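You operate a simulated robot arm through the tools that you are given. There is no shell and no other tool.

You are at the controls of a simulated robot arm. One attempt, no reset.

Task
Drop the gate, run the belt and move the tray flagged short to the small white table.
Fine: the amber lamp and the display flag it; lift it with the belt standing and spill nothing; then run on until a full tray rests against the gate, and stop.

It is judged by the outcome, as a careful person would: the job done as asked, and still so three seconds after it is handed in. It fails if anything else is knocked over, pushed out of place, dropped, spilled or broken.

Robot
A 7-joint arm with a two-finger parallel gripper, fixed in place. Base frame: the origin is at the foot of the arm, x ahead of it, y to its left, z up; the work surface is at about z = 0.78. Lengths are in m, angles in degrees, forces in N, time in s.
Its first joint turns from -166.0 to 166.0 degrees. Payload 4.4 kg.
Tool frame: the origin (TCP) lies between the finger pads and is the grasp point; the fingertips stand 0.023 m ahead of it; z points along the fingers, y is the line along which they close. Largest opening 0.094 m; finger width 0.038, thickness 0.01; the body of the gripper, 0.054 by 0.096 m, starts 0.039 m behind the TCP.
Orientation is that of the tool frame in the base frame, as a unit quaternion [x, y, z, w]. With the fingers straight down and closing along the base's y, the tool's x points along the base's -x, its y along +y and its z along -z.

Tools
- The arm moves only by the tool jog_arm. Its argument "rows" is a list of rows, each a list of 6 numbers: the shift along the tool's x, y, z in m, then the turn, a rotation vector about the tool's x, y, z in degrees. In form: [[x, y, z, ax, ay, az], ...]. A call has 1 to 20 rows; each row shifts and turns the commanded pose from where the row before left it, along the tool's axes as they then stand. "claw" is the closure, from 0 (fully open) to 1 (shut), set as the call begins (left out, the last holds). Each row takes 0.2 s and may step no farther than 0.05 m and 8.6 degrees from the row before; otherwise, or with a gripper value out of range, the whole call is refused. A pose out of reach is approached as far as the arm can. The call stops where the force on the tool passes 90 N (or 10 N more than at its start, if that is more) or the arm is blocked; 0.2 s more then pass. Each finger travels about 0.072 m/s and halts on what it meets, pressing with about 43 N; the grip force reading is that of the motor and also rises with nothing between the fingers. The clock runs only during rows and for 0.2 s after the last one: add rows that do not move to give the fingers time. It gives the time, the measured TCP pose, the force on the tool (base axes), the opening and the grip force at its end, in the units of the frame above (readings bear some noise), with the torque about the TCP (base axes, N m) and any sound that the robot's microphone picked up.
- Cameras (640 x 400 px; columns grow to the right, rows downward): "scene" is fixed at [0.2194, 0.4995, 1.3351]; the picture's right is [-0.93, -0.36, 0.00], its down [-0.18, 0.45, -0.87] and it looks along [0.32, -0.81, -0.49] (base axes); focal length 304 px, centre (320, 200). "wrist" rides on the gripper at [0.086, 0.016, -0.074] in the tool frame; the picture's right is [-0.18, 0.98, 0.00], its down [-0.58, -0.11, -0.81] and it looks along [-0.79, -0.15, 0.59] (tool axes); focal length 243 px, centre (320, 200). There is no depth. A picture from a camera that has moved, and an enlarged one, comes with that camera's place and axes in the base frame and with its lens.
- camera(camera): a new picture of that camera. The clock stands still meanwhile.
- zoom(camera, box): a new picture of the part [left, top, right, bottom] of that camera's present view, enlarged. The clock stands still meanwhile.
- close_job(): hands the job in; it is judged then, once.

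Nothing tells you positions but the pictures and the camera data. Unless the task says otherwise, let go and move clear before handing in.

The tools are called after "Request:" as a command line: name --pt "numbers of a row" for each row, then --argument value for the rest, lists and objects as JSON in quotes. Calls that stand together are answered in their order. jog_arm: Moves the arm, as the interface text tells. Its arguments: {"type":"object","properties":{"rows":{"type":"array","items":{"type":"array","items":{"type":"number"}}},"claw":{"type":"number"}},"required":["rows"]} The other tools are called the same way: camera (camera) takes a picture; zoom (camera, box) takes an enlarged picture of a part of a camera's view; close_job () hands the job in.

At the start:

```text
time_s: 0.0
ee_pos: [0.6531, -0.6013, 1.1931]
tool_rot: [0.0, 1.0, 0.0, 0.0]
wrist_force: [0.2, 0.8, 0.9]
torque: [0.03, 0.04, 0.02]
opening: 0.0941
finger_force: 0.0
```

scene: 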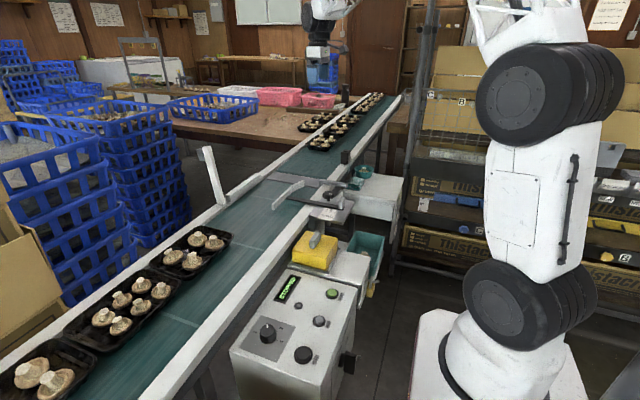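
wrist: 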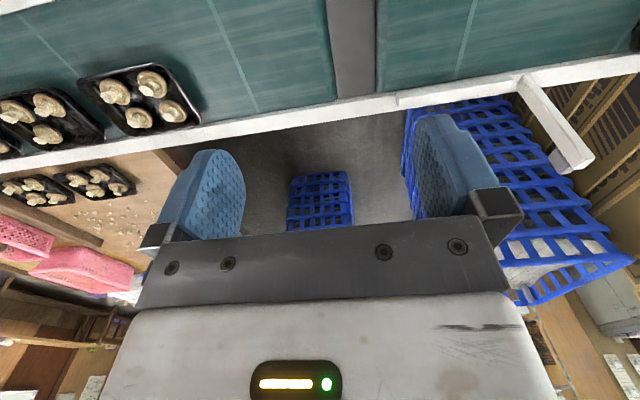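

I see a belt with black mushroom trays, a control box with display reading "STOPPED", a gate over the belt and a scale-like frame. I'll look closer at the details before moving.

Request:
zoom --camera "scene" --box '[220, 220, 400, 400]'

Request:
zoom --camera "scene" --box '[180, 130, 420, 280]'

Request:
zoom --camera "scene" --box '[260, 80, 420, 180]'

Request:
zoom --camera "scene" --box '[0, 210, 300, 400]'

```text
2.22 times, centred on (310, 310) of scene
camera zoom: at [0.2194, 0.4995, 1.3351], right [-0.93, -0.36, 0.0], down [-0.18, 0.45, -0.87], along [0.32, -0.81, -0.49], focal length 675 px, centre (342, -44)
```

zoom: 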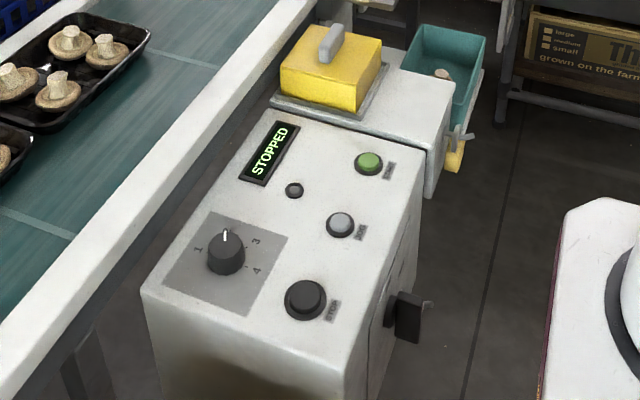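

```text
2.67 times, centred on (300, 205) of scene
camera zoom: at [0.2194, 0.4995, 1.3351], right [-0.93, -0.36, 0.0], down [-0.18, 0.45, -0.87], along [0.32, -0.81, -0.49], focal length 810 px, centre (373, 187)
```

zoom: 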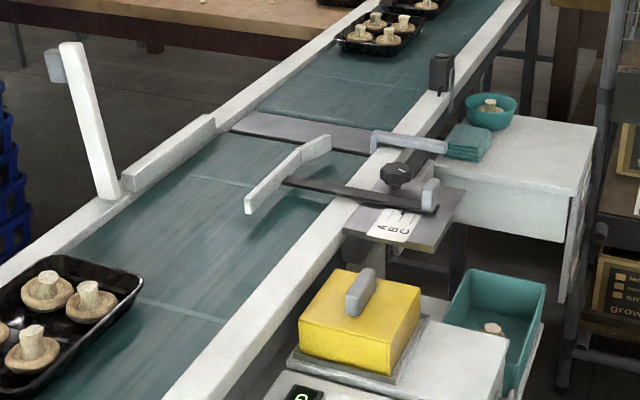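

```text
4.00 times, centred on (340, 130) of scene
camera zoom: at [0.2194, 0.4995, 1.3351], right [-0.93, -0.36, 0.0], down [-0.18, 0.45, -0.87], along [0.32, -0.81, -0.49], focal length 1215 px, centre (240, 480)
```

zoom: 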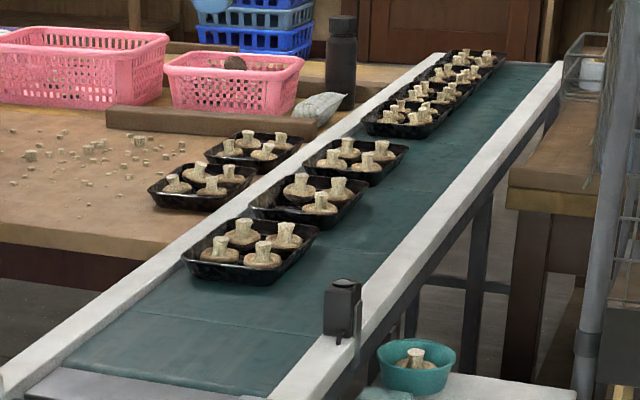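

```text
2.11 times, centred on (150, 305) of scene
camera zoom: at [0.2194, 0.4995, 1.3351], right [-0.93, -0.36, 0.0], down [-0.18, 0.45, -0.87], along [0.32, -0.81, -0.49], focal length 639 px, centre (678, -21)
```

zoom: 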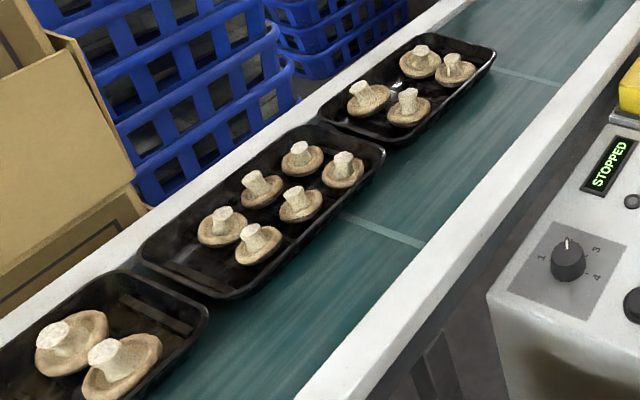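

I can make out a raised white bar on the far rail, a diverter lever with an ABC card, a weigh plate and a photo-eye. I'll zoom tighter on the labels and parts before deciding what is the gate.

Request:
zoom --camera "scene" --box '[255, 260, 355, 385]'

Request:
zoom --camera "scene" --box '[260, 165, 380, 235]'

Request:
zoom --camera "scene" --box '[180, 130, 280, 220]'

Request:
zoom --camera "scene" --box '[290, 85, 390, 155]'

Request:
zoom --camera "wrist" --box '[0, 0, 320, 200]'

Request:
zoom --camera "wrist" --box '[320, 0, 640, 200]'

```text
3.20 times, centred on (305, 322) of scene
camera zoom: at [0.2194, 0.4995, 1.3351], right [-0.93, -0.36, 0.0], down [-0.18, 0.45, -0.87], along [0.32, -0.81, -0.49], focal length 972 px, centre (368, -192)
```

zoom: 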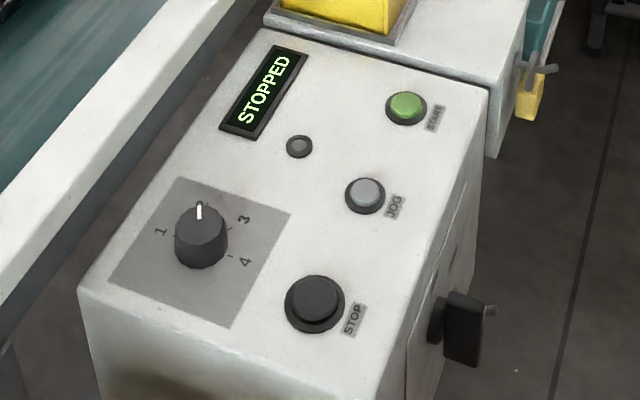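

```text
5.33 times, centred on (320, 200) of scene
camera zoom: at [0.2194, 0.4995, 1.3351], right [-0.93, -0.36, 0.0], down [-0.18, 0.45, -0.87], along [0.32, -0.81, -0.49], focal length 1620 px, centre (320, 200)
```

zoom: 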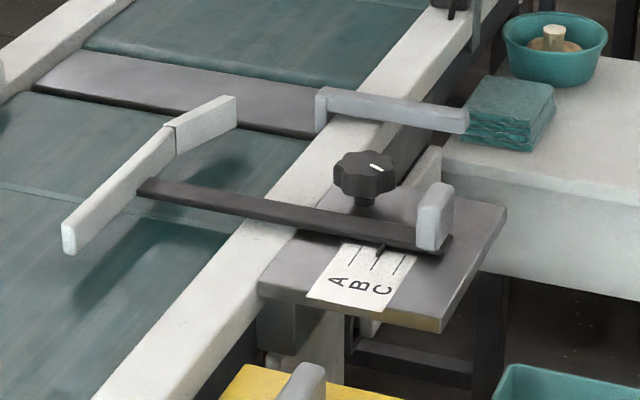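

```text
4.44 times, centred on (230, 175) of scene
camera zoom: at [0.2194, 0.4995, 1.3351], right [-0.93, -0.36, 0.0], down [-0.18, 0.45, -0.87], along [0.32, -0.81, -0.49], focal length 1350 px, centre (720, 311)
```

zoom: 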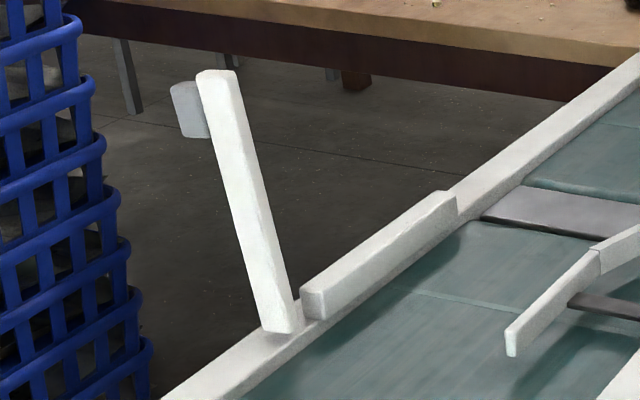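

```text
5.71 times, centred on (340, 120) of scene
camera zoom: at [0.2194, 0.4995, 1.3351], right [-0.93, -0.36, 0.0], down [-0.18, 0.45, -0.87], along [0.32, -0.81, -0.49], focal length 1735 px, centre (206, 657)
```

zoom: 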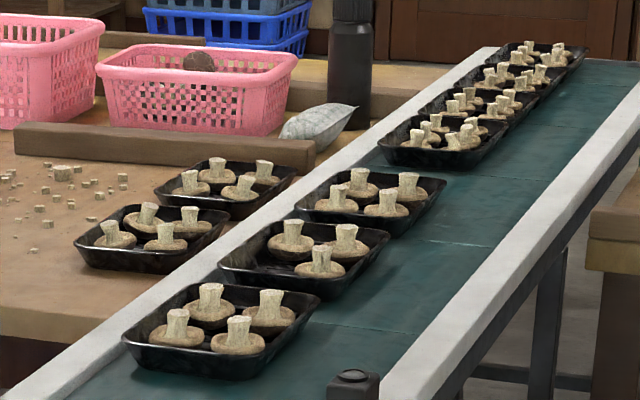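

```text
2.00 times, centred on (160, 100) of wrist
camera zoom: at [0.5671, -0.5836, 1.2685], right [0.18, 0.98, 0.0], down [0.58, -0.11, 0.81], along [0.79, -0.15, -0.59], focal length 485 px, centre (640, 400)
```

zoom: 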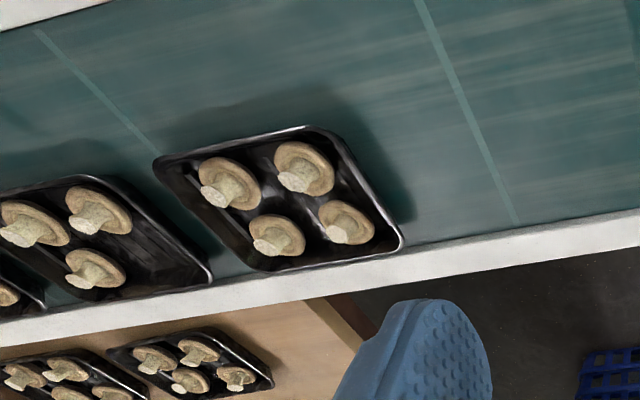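

```text
2.00 times, centred on (480, 100) of wrist
camera zoom: at [0.5671, -0.5836, 1.2685], right [0.18, 0.98, 0.0], down [0.58, -0.11, 0.81], along [0.79, -0.15, -0.59], focal length 485 px, centre (0, 400)
```

zoom: 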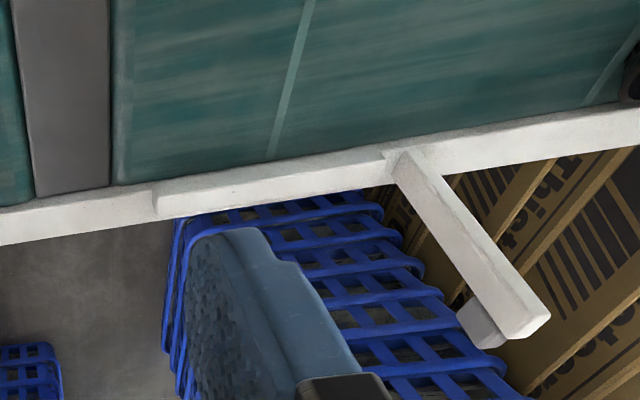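

The line seems to run from the far trimming bench (‑y) past the photo‑eye and weigh plate (y≈‑0.57) toward a raised bar gate hinged at about (0.885, ‑0.237, 0.79) on the far rail, with its tip at about (0.90, ‑0.236, 1.00). The white table is around (0.45, ‑0.58). I'll turn the wrist in place to look downstream along +y.

Request:
jog_arm --pt "0 0 0 0 0 -8.2" --pt "0 0 0 0 0 -8.2" --pt "0 0 0 0 0 -8.2" --pt "0 0 0 0 0 -8.2" --pt "0 0 0 0 0 -8.2" --pt "0 0 0 0 0 -8.2" --pt "0 0 0 0 0 -8.2" --pt "0 0 0 0 0 -8.2" --pt "0 0 0 0 0 -8.2" --pt "0 0 0 0 0 -8.2" --pt "0 0 0 0 0 -8"

Request:
camera --camera "wrist"

Request:
camera --camera "scene"

```text
time_s: 2.4
ee_pos: [0.6537, -0.5997, 1.1927]
tool_rot: [0.707, -0.707, -0.001, 0.0]
wrist_force: [0.4, 0.1, 0.5]
torque: [0.01, 0.0, -0.01]
opening: 0.094
finger_force: 0.1
```

```text
taken
camera wrist: at [0.6379, -0.686, 1.2683], right [-0.98, 0.18, 0.0], down [0.11, 0.58, 0.81], along [0.15, 0.79, -0.59], focal length 243 px, centre (320, 200)
```

wrist: 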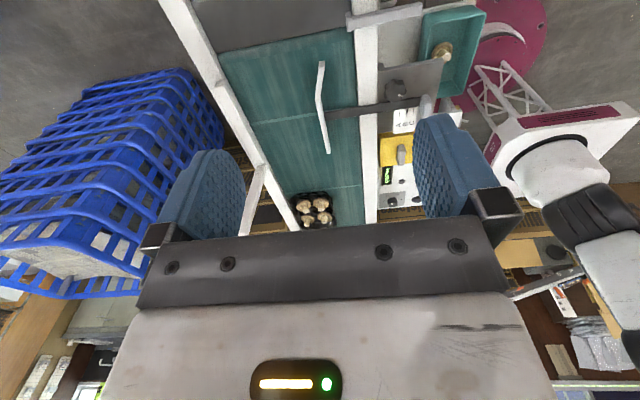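

```text
taken
```

scene: 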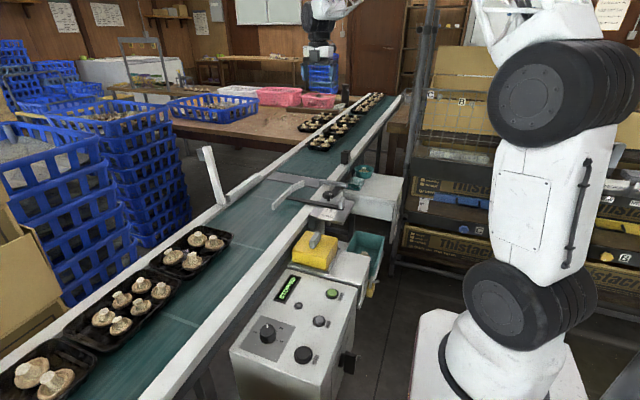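

The view matches: gate bar left, diverter, weigh plate and panel ahead. I'll move toward +y a bit to see the panel and the downstream end of the belt.

Request:
jog_arm --pt "-0.04 0.01 -0.01 0 0 0" --pt "-0.04 0.01 -0.01 0 0 0" --pt "-0.04 0.01 -0.01 0 0 0" --pt "-0.04 0.01 -0.01 0 0 0" --pt "-0.04 0.01 0 0 0 0" --pt "-0.04 0.01 0 0 0 0" --pt "-0.04 0.01 0 0 0 0" --pt "-0.04 0.01 0 0 0 0"

Request:
camera --camera "wrist"

Request:
zoom --camera "wrist" --box '[160, 0, 480, 200]'

```text
time_s: 4.2
ee_pos: [0.5729, -0.2803, 1.2323]
tool_rot: [-0.707, 0.707, 0.003, 0.0]
wrist_force: [-0.5, -0.3, -0.4]
torque: [0.0, 0.02, 0.0]
opening: 0.0943
finger_force: 0.0
```

```text
taken
camera wrist: at [0.5575, -0.3666, 1.3062], right [-0.98, 0.18, 0.01], down [0.11, 0.58, 0.81], along [0.15, 0.79, -0.59], focal length 243 px, centre (320, 200)
```

wrist: 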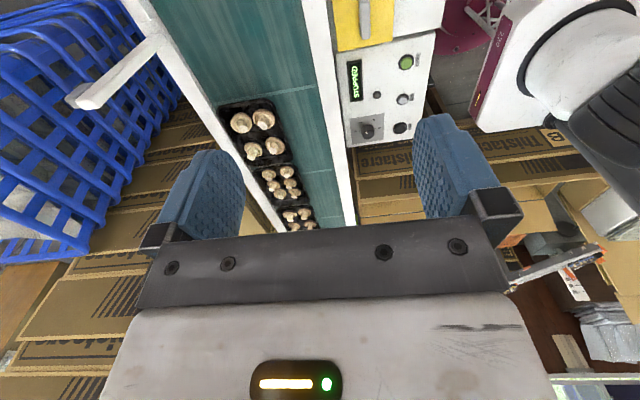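

```text
2.00 times, centred on (320, 100) of wrist
camera zoom: at [0.5575, -0.3666, 1.3062], right [-0.98, 0.18, 0.01], down [0.11, 0.58, 0.81], along [0.15, 0.79, -0.59], focal length 485 px, centre (320, 400)
```

zoom: 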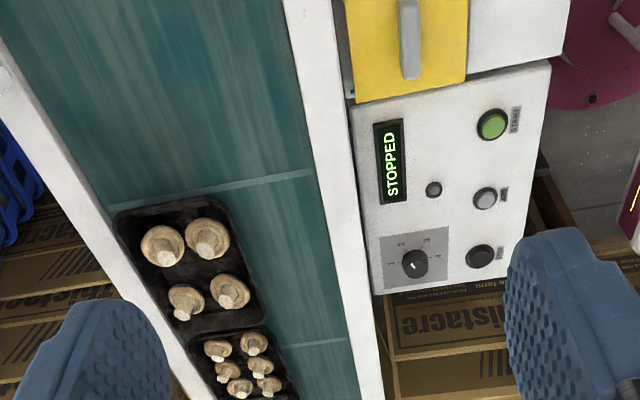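

Triangulating: START ≈ (0.408, ‑0.068), JOG ≈ (0.408, 0.027), STOP ≈ (0.408, 0.122), all about z 0.71. I'll look further downstream to see where the outgoing trays would go.

Request:
jog_arm --pt "-0.045 0 0 0 0 0" --pt "-0.045 0 0 0 0 0" --pt "-0.045 0 0 0 0 0" --pt "-0.045 0 0 0 0 0" --pt "-0.045 0 0 0 0 0" --pt "-0.045 0 0 0 0 0" --pt "-0.045 0 0 0 0 0" --pt "-0.045 0 0 0 0 0"

Request:
camera --camera "wrist"

Request:
zoom --camera "wrist" --box '[160, 60, 480, 260]'

```text
time_s: 6.0
ee_pos: [0.5734, 0.081, 1.2347]
tool_rot: [-0.707, 0.707, -0.001, 0.001]
wrist_force: [-0.4, -0.8, -0.2]
torque: [-0.02, 0.01, -0.03]
opening: 0.094
finger_force: 0.1
```

```text
taken
camera wrist: at [0.5578, -0.0058, 1.3089], right [-0.98, 0.18, 0.0], down [0.11, 0.58, 0.81], along [0.15, 0.79, -0.59], focal length 243 px, centre (320, 200)
```

wrist: 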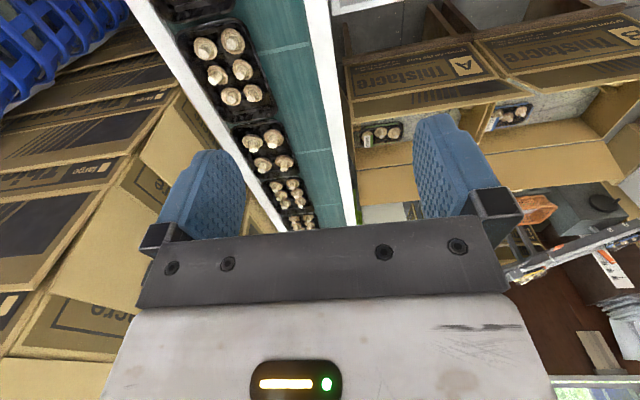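

```text
2.00 times, centred on (320, 160) of wrist
camera zoom: at [0.5578, -0.0058, 1.3089], right [-0.98, 0.18, 0.0], down [0.11, 0.58, 0.81], along [0.15, 0.79, -0.59], focal length 485 px, centre (320, 280)
```

zoom: 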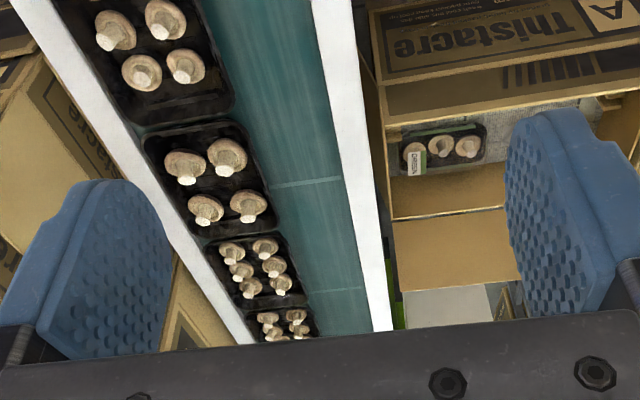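

The belt runs on downstream with many trays, so outgoing trays simply travel on. Next I'll go back and take a closer look at the gate bar from the upstream side.

Request:
jog_arm --pt "0.045 -0.013 0 0 0 0" --pt "0.045 -0.013 0 0 0 0" --pt "0.045 -0.013 0 0 0 0" --pt "0.045 -0.013 0 0 0 0" --pt "0.045 -0.013 0 0 0 0" --pt "0.045 -0.013 0 0 0 0" --pt "0.045 -0.013 0 0 0 0" --pt "0.045 -0.013 0 0 0 0" --pt "0.045 -0.013 0 0 0 0" --pt "0.045 -0.013 0 0 0 0" --pt "0.045 -0.013 0 0 0 0" --pt "0.045 -0.013 0 0 0 0" --pt "0.045 -0.013 0 0 0 0"

Request:
camera --camera "wrist"

Request:
zoom --camera "wrist" --box '[240, 50, 440, 200]'

```text
time_s: 8.8
ee_pos: [0.7423, -0.503, 1.2352]
tool_rot: [0.708, -0.706, 0.0, 0.0]
wrist_force: [-1.5, -0.5, 0.3]
torque: [-0.01, -0.03, -0.03]
opening: 0.094
finger_force: 0.0
```

```text
taken
camera wrist: at [0.7273, -0.5897, 1.31], right [-0.98, 0.18, 0.0], down [0.11, 0.58, 0.81], along [0.15, 0.79, -0.59], focal length 243 px, centre (320, 200)
```

wrist: 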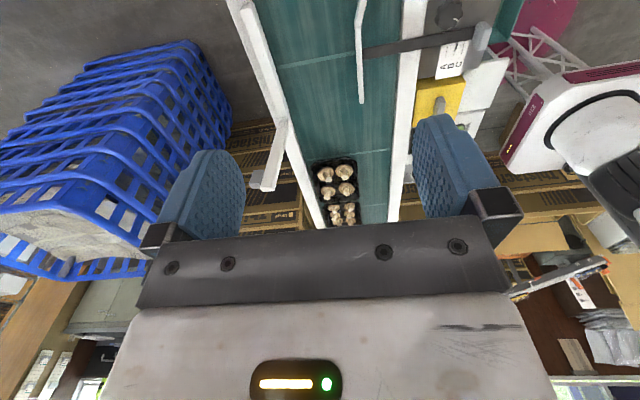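

```text
2.67 times, centred on (340, 125) of wrist
camera zoom: at [0.7273, -0.5897, 1.31], right [-0.98, 0.18, 0.0], down [0.11, 0.58, 0.81], along [0.15, 0.79, -0.59], focal length 647 px, centre (267, 400)
```

zoom: 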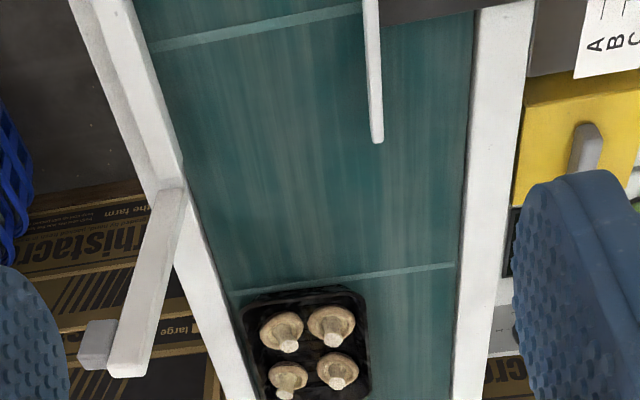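

The gate bar stands almost vertical at x≈0.89, y≈‑0.237 with a grey knob on its outer side near the tip at z≈1.0. I'll turn the wrist back and come up to it to see its thickness before gripping it.

Request:
jog_arm --pt "0 0 0 0 0 8.2" --pt "0 0 0 0 0 8.2" --pt "0 0 0 0 0 8.2" --pt "0 0 0 0 0 8.2" --pt "0 0 0 0 0 8.2" --pt "0 0 0 0 0 8.2" --pt "0 0 0 0 0 8.2" --pt "0 0 0 0 0 8.2" --pt "0 0 0 0 0 8.2" --pt "0 0 0 0 0 8.2" --pt "0 0 0 0 0 8" --pt "0 0.045 0.02 0 0 0" --pt "0 0.045 0.02 0 0 0" --pt "0 0.045 0.02 0 0 0" --pt "0 0.045 0.02 0 0 0" --pt "0 0.045 0.02 0 0 0" --pt "0 0.041 0.01 0 0 0"

Request:
camera --camera "wrist"

```text
time_s: 12.4
ee_pos: [0.7413, -0.239, 1.1244]
tool_rot: [0.001, 1.0, 0.0, -0.001]
wrist_force: [0.0, 1.0, 0.0]
torque: [0.0, 0.0, -0.01]
opening: 0.0939
finger_force: 0.1
```

```text
taken
camera wrist: at [0.6546, -0.2223, 1.1977], right [0.18, 0.98, 0.0], down [0.58, -0.11, 0.81], along [0.79, -0.15, -0.59], focal length 243 px, centre (320, 200)
```

wrist: 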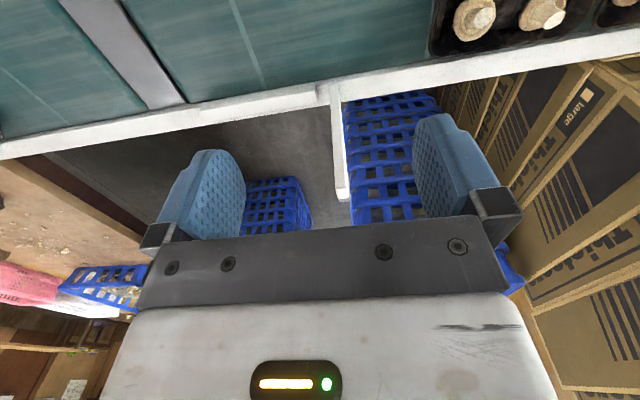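

Request:
zoom --camera "wrist" --box '[280, 70, 400, 220]'

Request:
zoom --camera "scene" --box '[190, 130, 260, 215]'

```text
2.67 times, centred on (340, 145) of wrist
camera zoom: at [0.6546, -0.2223, 1.1977], right [0.18, 0.98, 0.0], down [0.58, -0.11, 0.81], along [0.79, -0.15, -0.59], focal length 647 px, centre (267, 347)
```

zoom: 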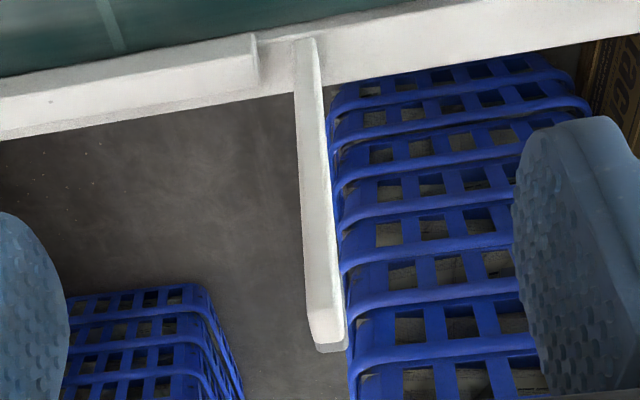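

```text
4.71 times, centred on (225, 172) of scene
camera zoom: at [0.2194, 0.4995, 1.3351], right [-0.93, -0.36, 0.0], down [-0.18, 0.45, -0.87], along [0.32, -0.81, -0.49], focal length 1429 px, centre (767, 329)
```

zoom: 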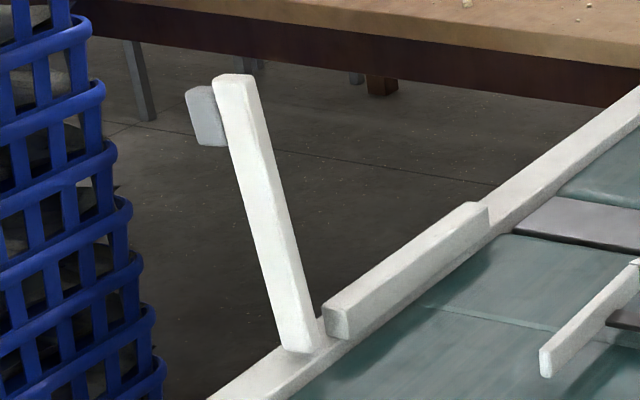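

The bar is about 23 mm thick in x and 17 mm wide in y, centred at y≈‑0.239 with its tip near (0.90, 1.003). I'll move above the tip with open fingers and then check alignment.

Request:
jog_arm --pt "-0.043 0 0 0 0 0" --pt "-0.043 0 0 0 0 0" --pt "-0.043 0 0 0 0 0" --pt "-0.043 0 0 0 0 0" --pt "0 0 0.03 0 0 0" --pt "0 0 0.03 0 0 0" --pt "0 0 0 0 0 0"

Request:
camera --camera "wrist"

Request:
zoom --camera "scene" --box '[150, 70, 310, 220]'

```text
time_s: 14.0
ee_pos: [0.9129, -0.2405, 1.0634]
tool_rot: [0.0, 1.0, 0.0, 0.0]
wrist_force: [-0.6, 0.0, -0.6]
torque: [-0.03, 0.03, -0.01]
opening: 0.0939
finger_force: 0.2
```

```text
taken
camera wrist: at [0.8279, -0.2232, 1.1377], right [0.18, 0.98, 0.0], down [0.58, -0.11, 0.81], along [0.79, -0.15, -0.59], focal length 243 px, centre (320, 200)
```

wrist: 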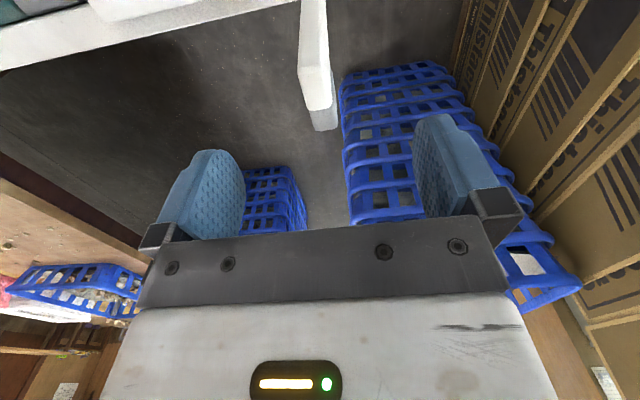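

```text
2.67 times, centred on (230, 145) of scene
camera zoom: at [0.2194, 0.4995, 1.3351], right [-0.93, -0.36, 0.0], down [-0.18, 0.45, -0.87], along [0.32, -0.81, -0.49], focal length 810 px, centre (560, 347)
```

zoom: 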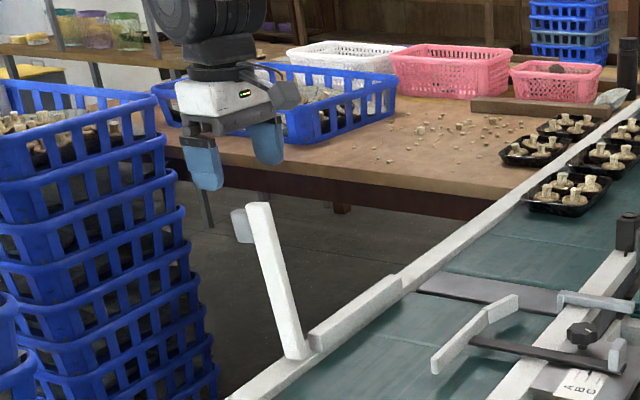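

The tip is centred between the open fingers and the crate stack is clear behind it. I'll lower around the tip and close on the bar.

Request:
jog_arm --pt "0 0 0.03 0 0 0" --pt "0 0 0.03 0 0 0" --pt "0 0 0.026 0 0 0" --pt "0 0 0 0 0 0"

Request:
zoom --camera "scene" --box '[150, 70, 310, 220]'

Request:
camera --camera "wrist"

```text
time_s: 15.0
ee_pos: [0.9143, -0.2391, 0.9794]
tool_rot: [0.001, 1.0, 0.0, 0.0]
wrist_force: [-0.2, -0.2, 0.5]
torque: [0.0, -0.01, 0.03]
opening: 0.0939
finger_force: 0.1
```

```text
2.67 times, centred on (230, 145) of scene
camera zoom: at [0.2194, 0.4995, 1.3351], right [-0.93, -0.36, 0.0], down [-0.18, 0.45, -0.87], along [0.32, -0.81, -0.49], focal length 810 px, centre (560, 347)
```

zoom: 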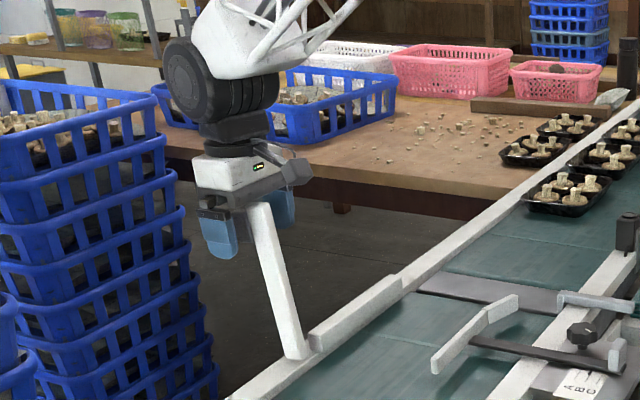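

```text
taken
camera wrist: at [0.8282, -0.2237, 1.0541], right [0.18, 0.98, 0.0], down [0.58, -0.11, 0.81], along [0.79, -0.15, -0.59], focal length 243 px, centre (320, 200)
```

wrist: 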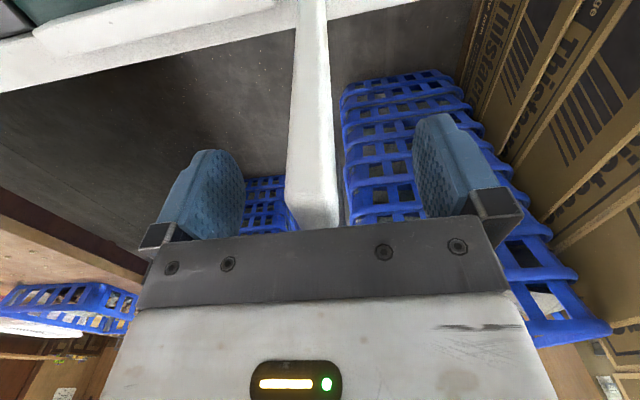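

The bar is between the fingers. I'll close onto it.

Request:
jog_arm --pt "0 0 0 0 0 0" --pt "0 0 0 0 0 0" --pt "0 0 0 0 0 0" --pt "0 0 0 0 0 0" --pt "0 0 0 0 0 0" --claw 1

Request:
camera --camera "wrist"

```text
time_s: 16.2
ee_pos: [0.9139, -0.2399, 0.9795]
tool_rot: [0.0, 1.0, 0.0, -0.001]
wrist_force: [-2.5, 15.3, 1.2]
torque: [0.01, 0.18, 0.06]
opening: 0.0181
finger_force: 45.1
```

```text
taken
camera wrist: at [0.8282, -0.2231, 1.0543], right [0.18, 0.98, 0.0], down [0.58, -0.11, 0.81], along [0.79, -0.15, -0.59], focal length 243 px, centre (320, 200)
```

wrist: 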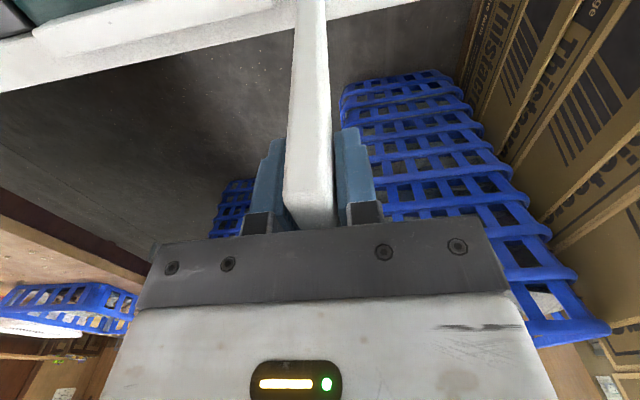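

The fingers hold the bar (18 mm). I'll swing it gently over the top along its arc and watch the forces.

Request:
jog_arm --pt "0.0134 0.002 -0.0017 0 0 0" --pt "0.0156 0 -0.0007 0 0 0" --pt "0.0156 0 0.0007 0 0 0" --pt "0.0155 0 0.002 0 0 0"

Request:
zoom --camera "scene" --box '[150, 70, 310, 220]'

```text
time_s: 17.2
ee_pos: [0.8532, -0.2389, 0.9797]
tool_rot: [0.0, 1.0, 0.0, 0.001]
wrist_force: [6.5, -46.1, 12.2]
torque: [0.4, -1.36, -0.19]
opening: 0.018
finger_force: 45.1
```

```text
2.67 times, centred on (230, 145) of scene
camera zoom: at [0.2194, 0.4995, 1.3351], right [-0.93, -0.36, 0.0], down [-0.18, 0.45, -0.87], along [0.32, -0.81, -0.49], focal length 810 px, centre (560, 347)
```

zoom: 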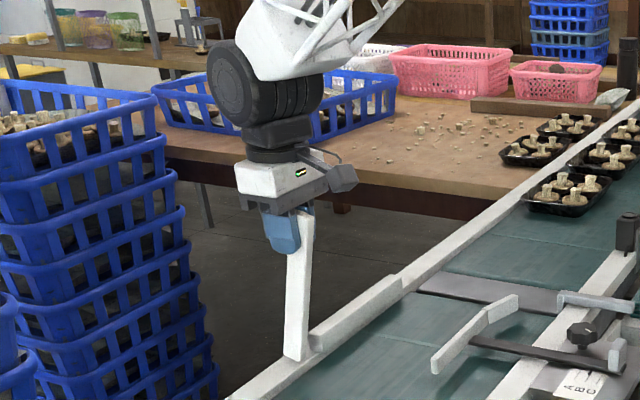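

It follows; the side force says my 2 mm y‑shift was a bit too much, so I'll take 1.5 mm back while continuing the arc.

Request:
jog_arm --pt "0 -0.0015 0 0 0 0" --pt "0.0152 0 0.0034 0 0 0" --pt "0.0149 0 0.0047 0 0 0" --pt "0.0144 0 0.006 0 0 0" --pt "0.0139 0 0.0072 0 0 0"

Request:
zoom --camera "scene" --box '[150, 70, 310, 220]'

Request:
camera --camera "wrist"

```text
time_s: 18.4
ee_pos: [0.7953, -0.2397, 0.9554]
tool_rot: [0.0, 1.0, 0.0, 0.0]
wrist_force: [2.9, -65.2, 11.0]
torque: [0.77, -1.35, -0.53]
opening: 0.0176
finger_force: 44.9
```

```text
2.67 times, centred on (230, 145) of scene
camera zoom: at [0.2194, 0.4995, 1.3351], right [-0.93, -0.36, 0.0], down [-0.18, 0.45, -0.87], along [0.32, -0.81, -0.49], focal length 810 px, centre (560, 347)
```

zoom: 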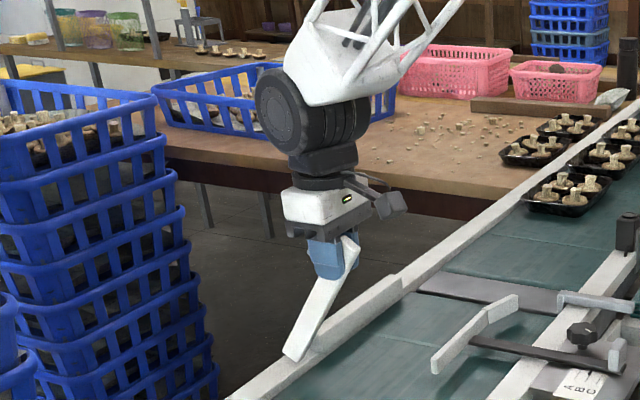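

```text
taken
camera wrist: at [0.7091, -0.2228, 1.0299], right [0.18, 0.98, 0.0], down [0.58, -0.11, 0.81], along [0.79, -0.15, -0.59], focal length 243 px, centre (320, 200)
```

wrist: 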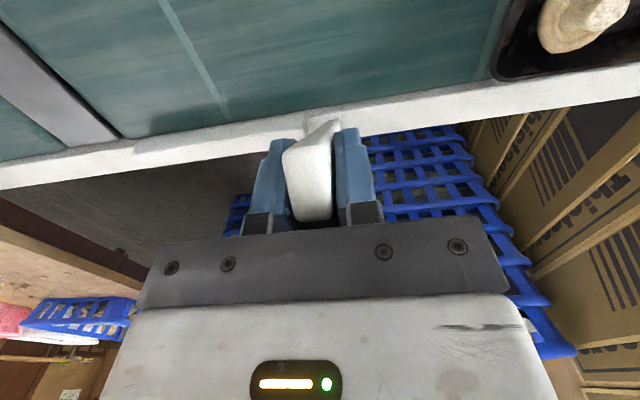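

The side force has grown to ‑65 N in y, so the bar's plane leans slightly toward ‑y. I'll ease the gripper 4 mm that way and check before continuing.

Request:
jog_arm --pt "0 -0.002 0 0 0 0" --pt "0 -0.002 0 0 0 0" --pt "0 0 0 0 0 0"

```text
time_s: 19.2
ee_pos: [0.7961, -0.24, 0.9567]
tool_rot: [0.0, 1.0, 0.001, 0.0]
wrist_force: [3.9, 22.6, -3.3]
torque: [-0.64, -0.34, -0.15]
opening: 0.0179
finger_force: 44.7
```

Now it is near neutral. I'll continue the arc in small steps.

Request:
jog_arm --pt "0.0132 0.0005 0.0084 0 0 0" --pt "0.0124 -0.0003 0.0095 0 0 0" --pt "0.0115 -0.0003 0.0105 0 0 0" --pt "0 0 0 0 0 0"

```text
time_s: 20.0
ee_pos: [0.7626, -0.2412, 0.9331]
tool_rot: [-0.002, 1.0, 0.002, 0.0]
wrist_force: [-12.3, 27.8, 8.9]
torque: [-0.79, 0.33, 0.01]
opening: 0.0178
finger_force: 44.7
stopped in row 3: the force on the tool passed its limit at 97 N (the readings are from after the stop); the commanded pose is now the measured one
```

A force spike stopped the motion; I'll look at how the bar sits in the gripper.

Request:
camera --camera "wrist"

Request:
zoom --camera "scene" --box '[190, 100, 310, 220]'

```text
taken
camera wrist: at [0.6761, -0.2233, 1.0071], right [0.18, 0.98, 0.0], down [0.58, -0.11, 0.81], along [0.79, -0.15, -0.59], focal length 243 px, centre (320, 200)
```

wrist: 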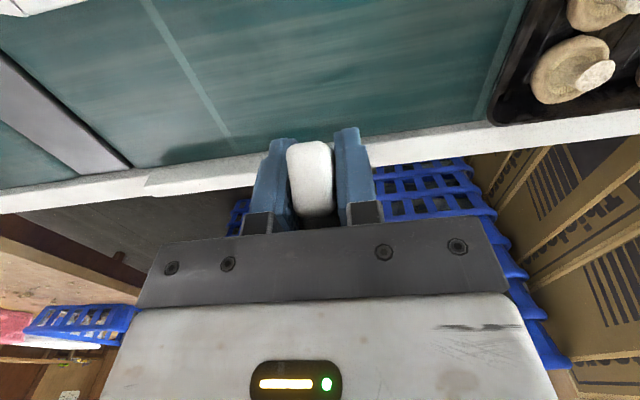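

```text
3.33 times, centred on (250, 160) of scene
camera zoom: at [0.2194, 0.4995, 1.3351], right [-0.93, -0.36, 0.0], down [-0.18, 0.45, -0.87], along [0.32, -0.81, -0.49], focal length 1012 px, centre (553, 333)
```

zoom: 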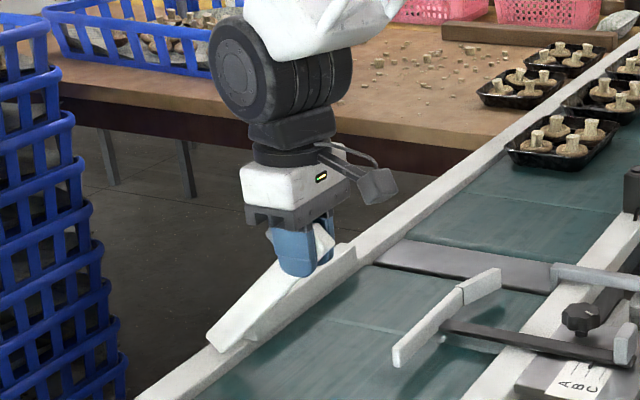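

The bar is at about 45° and the radius matches my arc. I'll relax the side load slightly and keep lowering in finer steps.

Request:
jog_arm --pt "0 0.001 0 0 0 0" --pt "0.005 0 0.005 0 0 0" --pt "0.005 0 0.005 0 0 0"

```text
time_s: 20.8
ee_pos: [0.7533, -0.2407, 0.9252]
tool_rot: [-0.001, 1.0, -0.001, 0.003]
wrist_force: [-33.8, 17.4, 55.3]
torque: [-0.5, -3.14, -0.11]
opening: 0.0181
finger_force: 44.9
```

The growing moment about y suggests the knob on the bar is touching the palm as the bar turns in the grip. I'll tilt the gripper with the bar to relieve that.

Request:
jog_arm --pt "0 0 0 0 -6 0" --pt "0 0 0 0 -6 0" --pt "0 0 0 0 -6 0"

```text
time_s: 21.6
ee_pos: [0.7528, -0.24, 0.9207]
tool_rot: [-0.001, 0.988, 0.0, 0.157]
wrist_force: [15.3, -16.9, -22.7]
torque: [-0.8, 1.14, -1.03]
opening: 0.0177
finger_force: 44.6
```

That relieved it. I'll carry on along the arc, tilting with the bar, two steps at a time.

Request:
jog_arm --pt "0.0134 -0.0005 0.0078 0 -5 0" --pt "0.0134 -0.0003 0.0078 0 -5 0"

```text
time_s: 22.2
ee_pos: [0.733, -0.2405, 0.8991]
tool_rot: [-0.002, 0.97, 0.001, 0.243]
wrist_force: [18.2, 19.8, -11.0]
torque: [-0.49, 0.17, -0.75]
opening: 0.0177
finger_force: 45.4
```

Forces are small. Continuing two more steps.

Request:
jog_arm --pt "0.0134 0 0.0078 0 -5 0" --pt "0.0134 0 0.0078 0 -5 0"

Request:
zoom --camera "scene" --box '[190, 100, 310, 220]'

Request:
camera --camera "wrist"

```text
time_s: 22.8
ee_pos: [0.72, -0.2406, 0.8722]
tool_rot: [-0.001, 0.945, 0.001, 0.328]
wrist_force: [19.3, 51.5, -2.5]
torque: [-1.33, -0.9, -1.04]
opening: 0.0182
finger_force: 45.1
```

```text
3.33 times, centred on (250, 160) of scene
camera zoom: at [0.2194, 0.4995, 1.3351], right [-0.93, -0.36, 0.0], down [-0.18, 0.45, -0.87], along [0.32, -0.81, -0.49], focal length 1012 px, centre (553, 333)
```

zoom: 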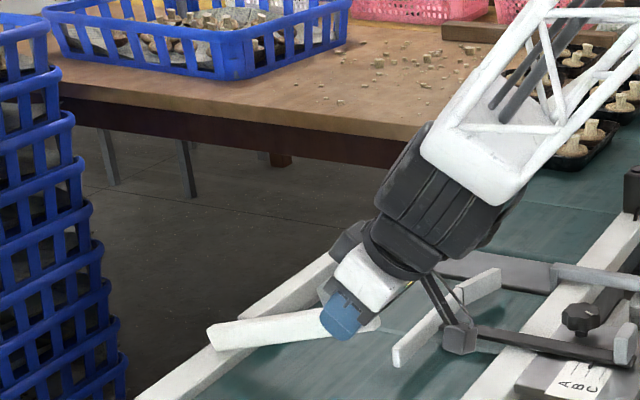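

```text
taken
camera wrist: at [0.6058, -0.2234, 0.8776], right [0.14, 0.98, 0.11], down [-0.04, -0.11, 0.99], along [0.99, -0.15, 0.03], focal length 243 px, centre (320, 200)
```

wrist: 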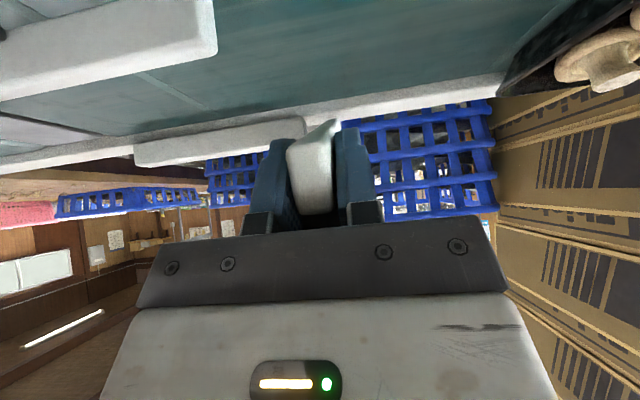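

The bar is now about 20° from flat and the camera housing is getting near the rail, so I'll relax the side load, open part-way and let the bar settle the last few centimetres.

Request:
jog_arm --pt "0 0.002 0 0 0 0" --pt "0 0 0 0 0 0"

Request:
jog_arm --pt "0 0 0 0 0 0" --pt "0 0 0 0 0 0" --pt "0 0 0 0 0 0" --claw 0.45

Request:
camera --camera "wrist"

Request:
zoom --camera "scene" --box '[190, 100, 310, 220]'

```text
time_s: 23.4
ee_pos: [0.7174, -0.2396, 0.8724]
tool_rot: [0.0, 0.945, 0.0, 0.327]
wrist_force: [29.3, 10.2, -16.4]
torque: [-0.33, 0.55, -0.23]
opening: 0.018
finger_force: 45.1
```

```text
time_s: 24.2
ee_pos: [0.7176, -0.2385, 0.8722]
tool_rot: [-0.002, 0.945, 0.001, 0.326]
wrist_force: [0.3, 0.2, -0.2]
torque: [-0.01, -0.02, -0.01]
opening: 0.0518
finger_force: 0.1
```

```text
taken
camera wrist: at [0.6042, -0.2226, 0.8776], right [0.14, 0.98, 0.11], down [-0.04, -0.11, 0.99], along [0.99, -0.15, 0.02], focal length 243 px, centre (320, 200)
```

wrist: 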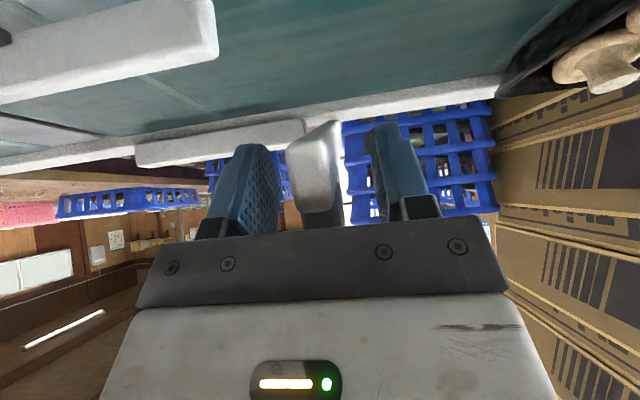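

```text
3.33 times, centred on (250, 160) of scene
camera zoom: at [0.2194, 0.4995, 1.3351], right [-0.93, -0.36, 0.0], down [-0.18, 0.45, -0.87], along [0.32, -0.81, -0.49], focal length 1012 px, centre (553, 333)
```

zoom: 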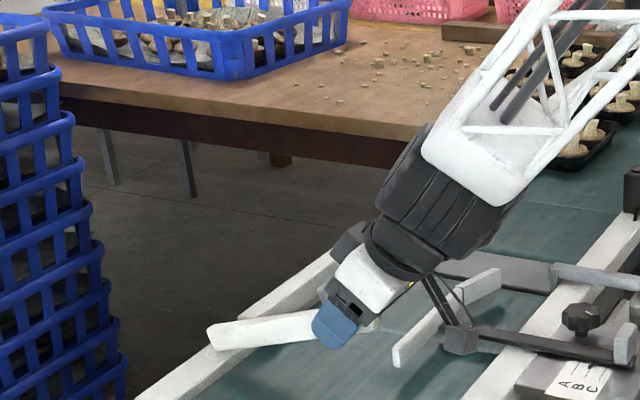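

The bar stays where it was left (a friction hinge), so I'll back out, straighten the tool, and press it down from above with closed fingers.

Request:
jog_arm --pt "0 0 -0.03 0 0 0" --pt "0 0 -0.03 0 0 0" --pt "0 0 -0.03 0 0 0" --pt "0 0 -0.03 0 0 0" --pt "0 0 -0.03 0 0 0" --pt "0 0 0 0 7.6 0" --pt "0 0 0 0 7.6 0" --pt "0 0 0 0 7.6 0" --pt "0 0 0 0 7.6 0" --pt "0 0 0 0 7.6 0"

Request:
camera --camera "wrist"

Request:
zoom --camera "scene" --box '[190, 100, 310, 220]'

```text
time_s: 26.4
ee_pos: [0.6252, -0.2406, 0.9908]
tool_rot: [-0.001, 1.0, 0.0, -0.001]
wrist_force: [0.1, 0.4, 0.4]
torque: [0.03, 0.0, 0.03]
opening: 0.0517
finger_force: 0.0
```

```text
taken
camera wrist: at [0.5392, -0.2229, 1.0647], right [0.18, 0.98, 0.0], down [0.58, -0.11, 0.81], along [0.79, -0.15, -0.59], focal length 243 px, centre (320, 200)
```

wrist: 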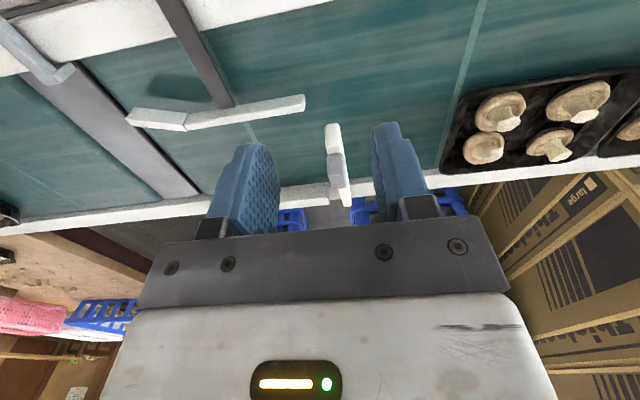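

```text
3.33 times, centred on (250, 160) of scene
camera zoom: at [0.2194, 0.4995, 1.3351], right [-0.93, -0.36, 0.0], down [-0.18, 0.45, -0.87], along [0.32, -0.81, -0.49], focal length 1012 px, centre (553, 333)
```

zoom: 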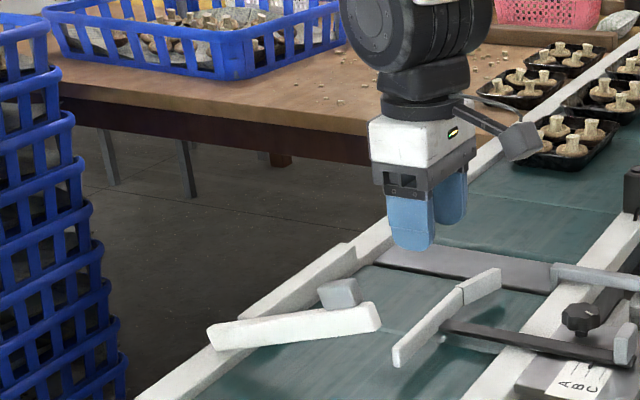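

I can see the bar with its knob on top, still about 20° above flat. I'll close the fingers, move above the bar at x≈0.785 and press down step by step.

Request:
jog_arm --pt "-0.04 0 0 0 0 0" --pt "-0.04 0 0 0 0 0" --pt "-0.04 0 0 0 0 0" --pt "-0.04 0 0 0 0 0" --pt "0 0 0.035 0 0 0" --pt "0 0 0.035 0 0 0" --pt "0 0 0.02 0 0 0" --pt "0 0 0.015 0 0 0" --pt "0 0 0.01 0 0 0" --claw 1

Request:
zoom --camera "scene" --box '[190, 100, 310, 220]'

```text
time_s: 28.4
ee_pos: [0.7848, -0.2378, 0.8745]
tool_rot: [-0.001, 1.0, 0.0, 0.001]
wrist_force: [-0.4, 0.3, -0.8]
torque: [-0.02, 0.01, 0.0]
opening: 0.0001
finger_force: 42.3
```

```text
3.33 times, centred on (250, 160) of scene
camera zoom: at [0.2194, 0.4995, 1.3351], right [-0.93, -0.36, 0.0], down [-0.18, 0.45, -0.87], along [0.32, -0.81, -0.49], focal length 1012 px, centre (553, 333)
```

zoom: 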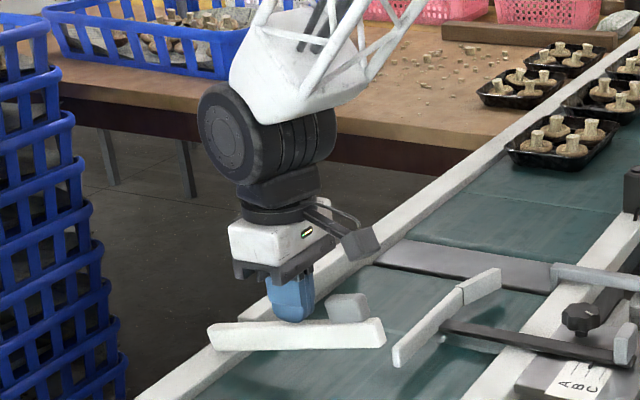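

The bar already moved down with almost no force. Continuing to press in small steps.

Request:
jog_arm --pt "0 0 0.008 0 0 0" --pt "0 0 0.008 0 0 0" --pt "0 0 0.008 0 0 0"

Request:
zoom --camera "scene" --box '[190, 100, 310, 220]'

Request:
camera --camera "wrist"

```text
time_s: 29.2
ee_pos: [0.786, -0.2394, 0.8518]
tool_rot: [-0.001, 1.0, 0.0, 0.0]
wrist_force: [0.5, 0.2, -0.2]
torque: [-0.01, 0.0, -0.02]
opening: 0.0003
finger_force: 42.4
```

```text
3.33 times, centred on (250, 160) of scene
camera zoom: at [0.2194, 0.4995, 1.3351], right [-0.93, -0.36, 0.0], down [-0.18, 0.45, -0.87], along [0.32, -0.81, -0.49], focal length 1012 px, centre (553, 333)
```

zoom: 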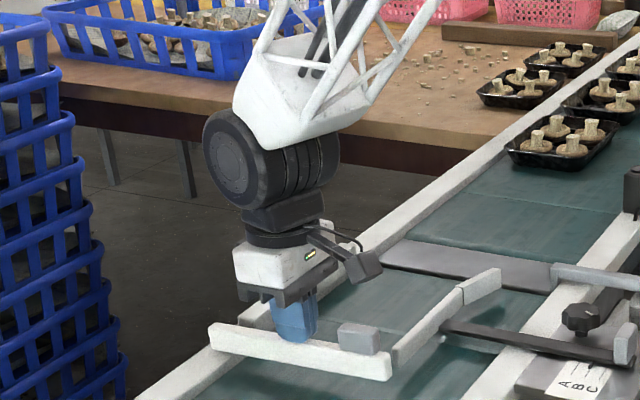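

```text
taken
camera wrist: at [0.6985, -0.2226, 0.9253], right [0.18, 0.98, 0.0], down [0.58, -0.11, 0.81], along [0.79, -0.15, -0.59], focal length 243 px, centre (320, 200)
```

wrist: 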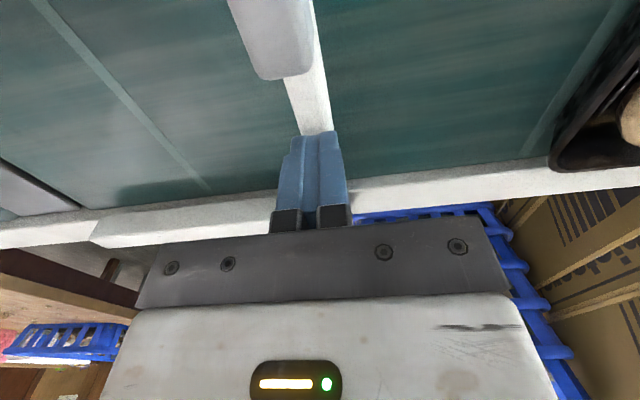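

The bar looks flat across the belt now. A gentle further press will confirm it is seated.

Request:
jog_arm --pt "0 0 0.006 0 0 0" --pt "0 0 0.006 0 0 0"

Request:
zoom --camera "scene" --box '[190, 130, 310, 230]'

```text
time_s: 29.9
ee_pos: [0.7874, -0.24, 0.8468]
tool_rot: [-0.001, 1.0, -0.001, 0.004]
wrist_force: [-5.1, 0.2, 15.7]
torque: [-0.01, 0.42, 0.04]
opening: 0.0001
finger_force: 42.5
stopped in row 2: the force on the tool passed its limit at 94 N (the readings are from after the stop); the commanded pose is now the measured one
```

```text
4.00 times, centred on (250, 180) of scene
camera zoom: at [0.2194, 0.4995, 1.3351], right [-0.93, -0.36, 0.0], down [-0.18, 0.45, -0.87], along [0.32, -0.81, -0.49], focal length 1215 px, centre (600, 280)
```

zoom: 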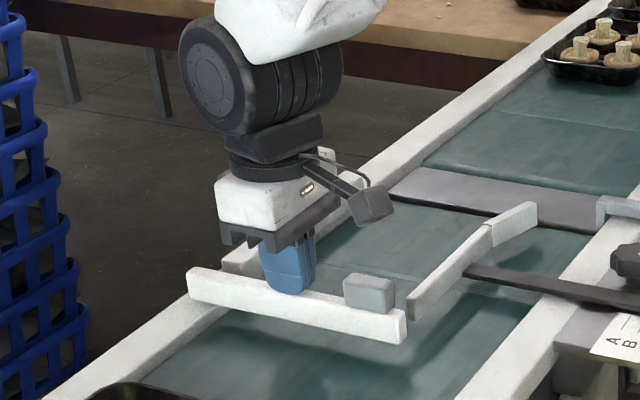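

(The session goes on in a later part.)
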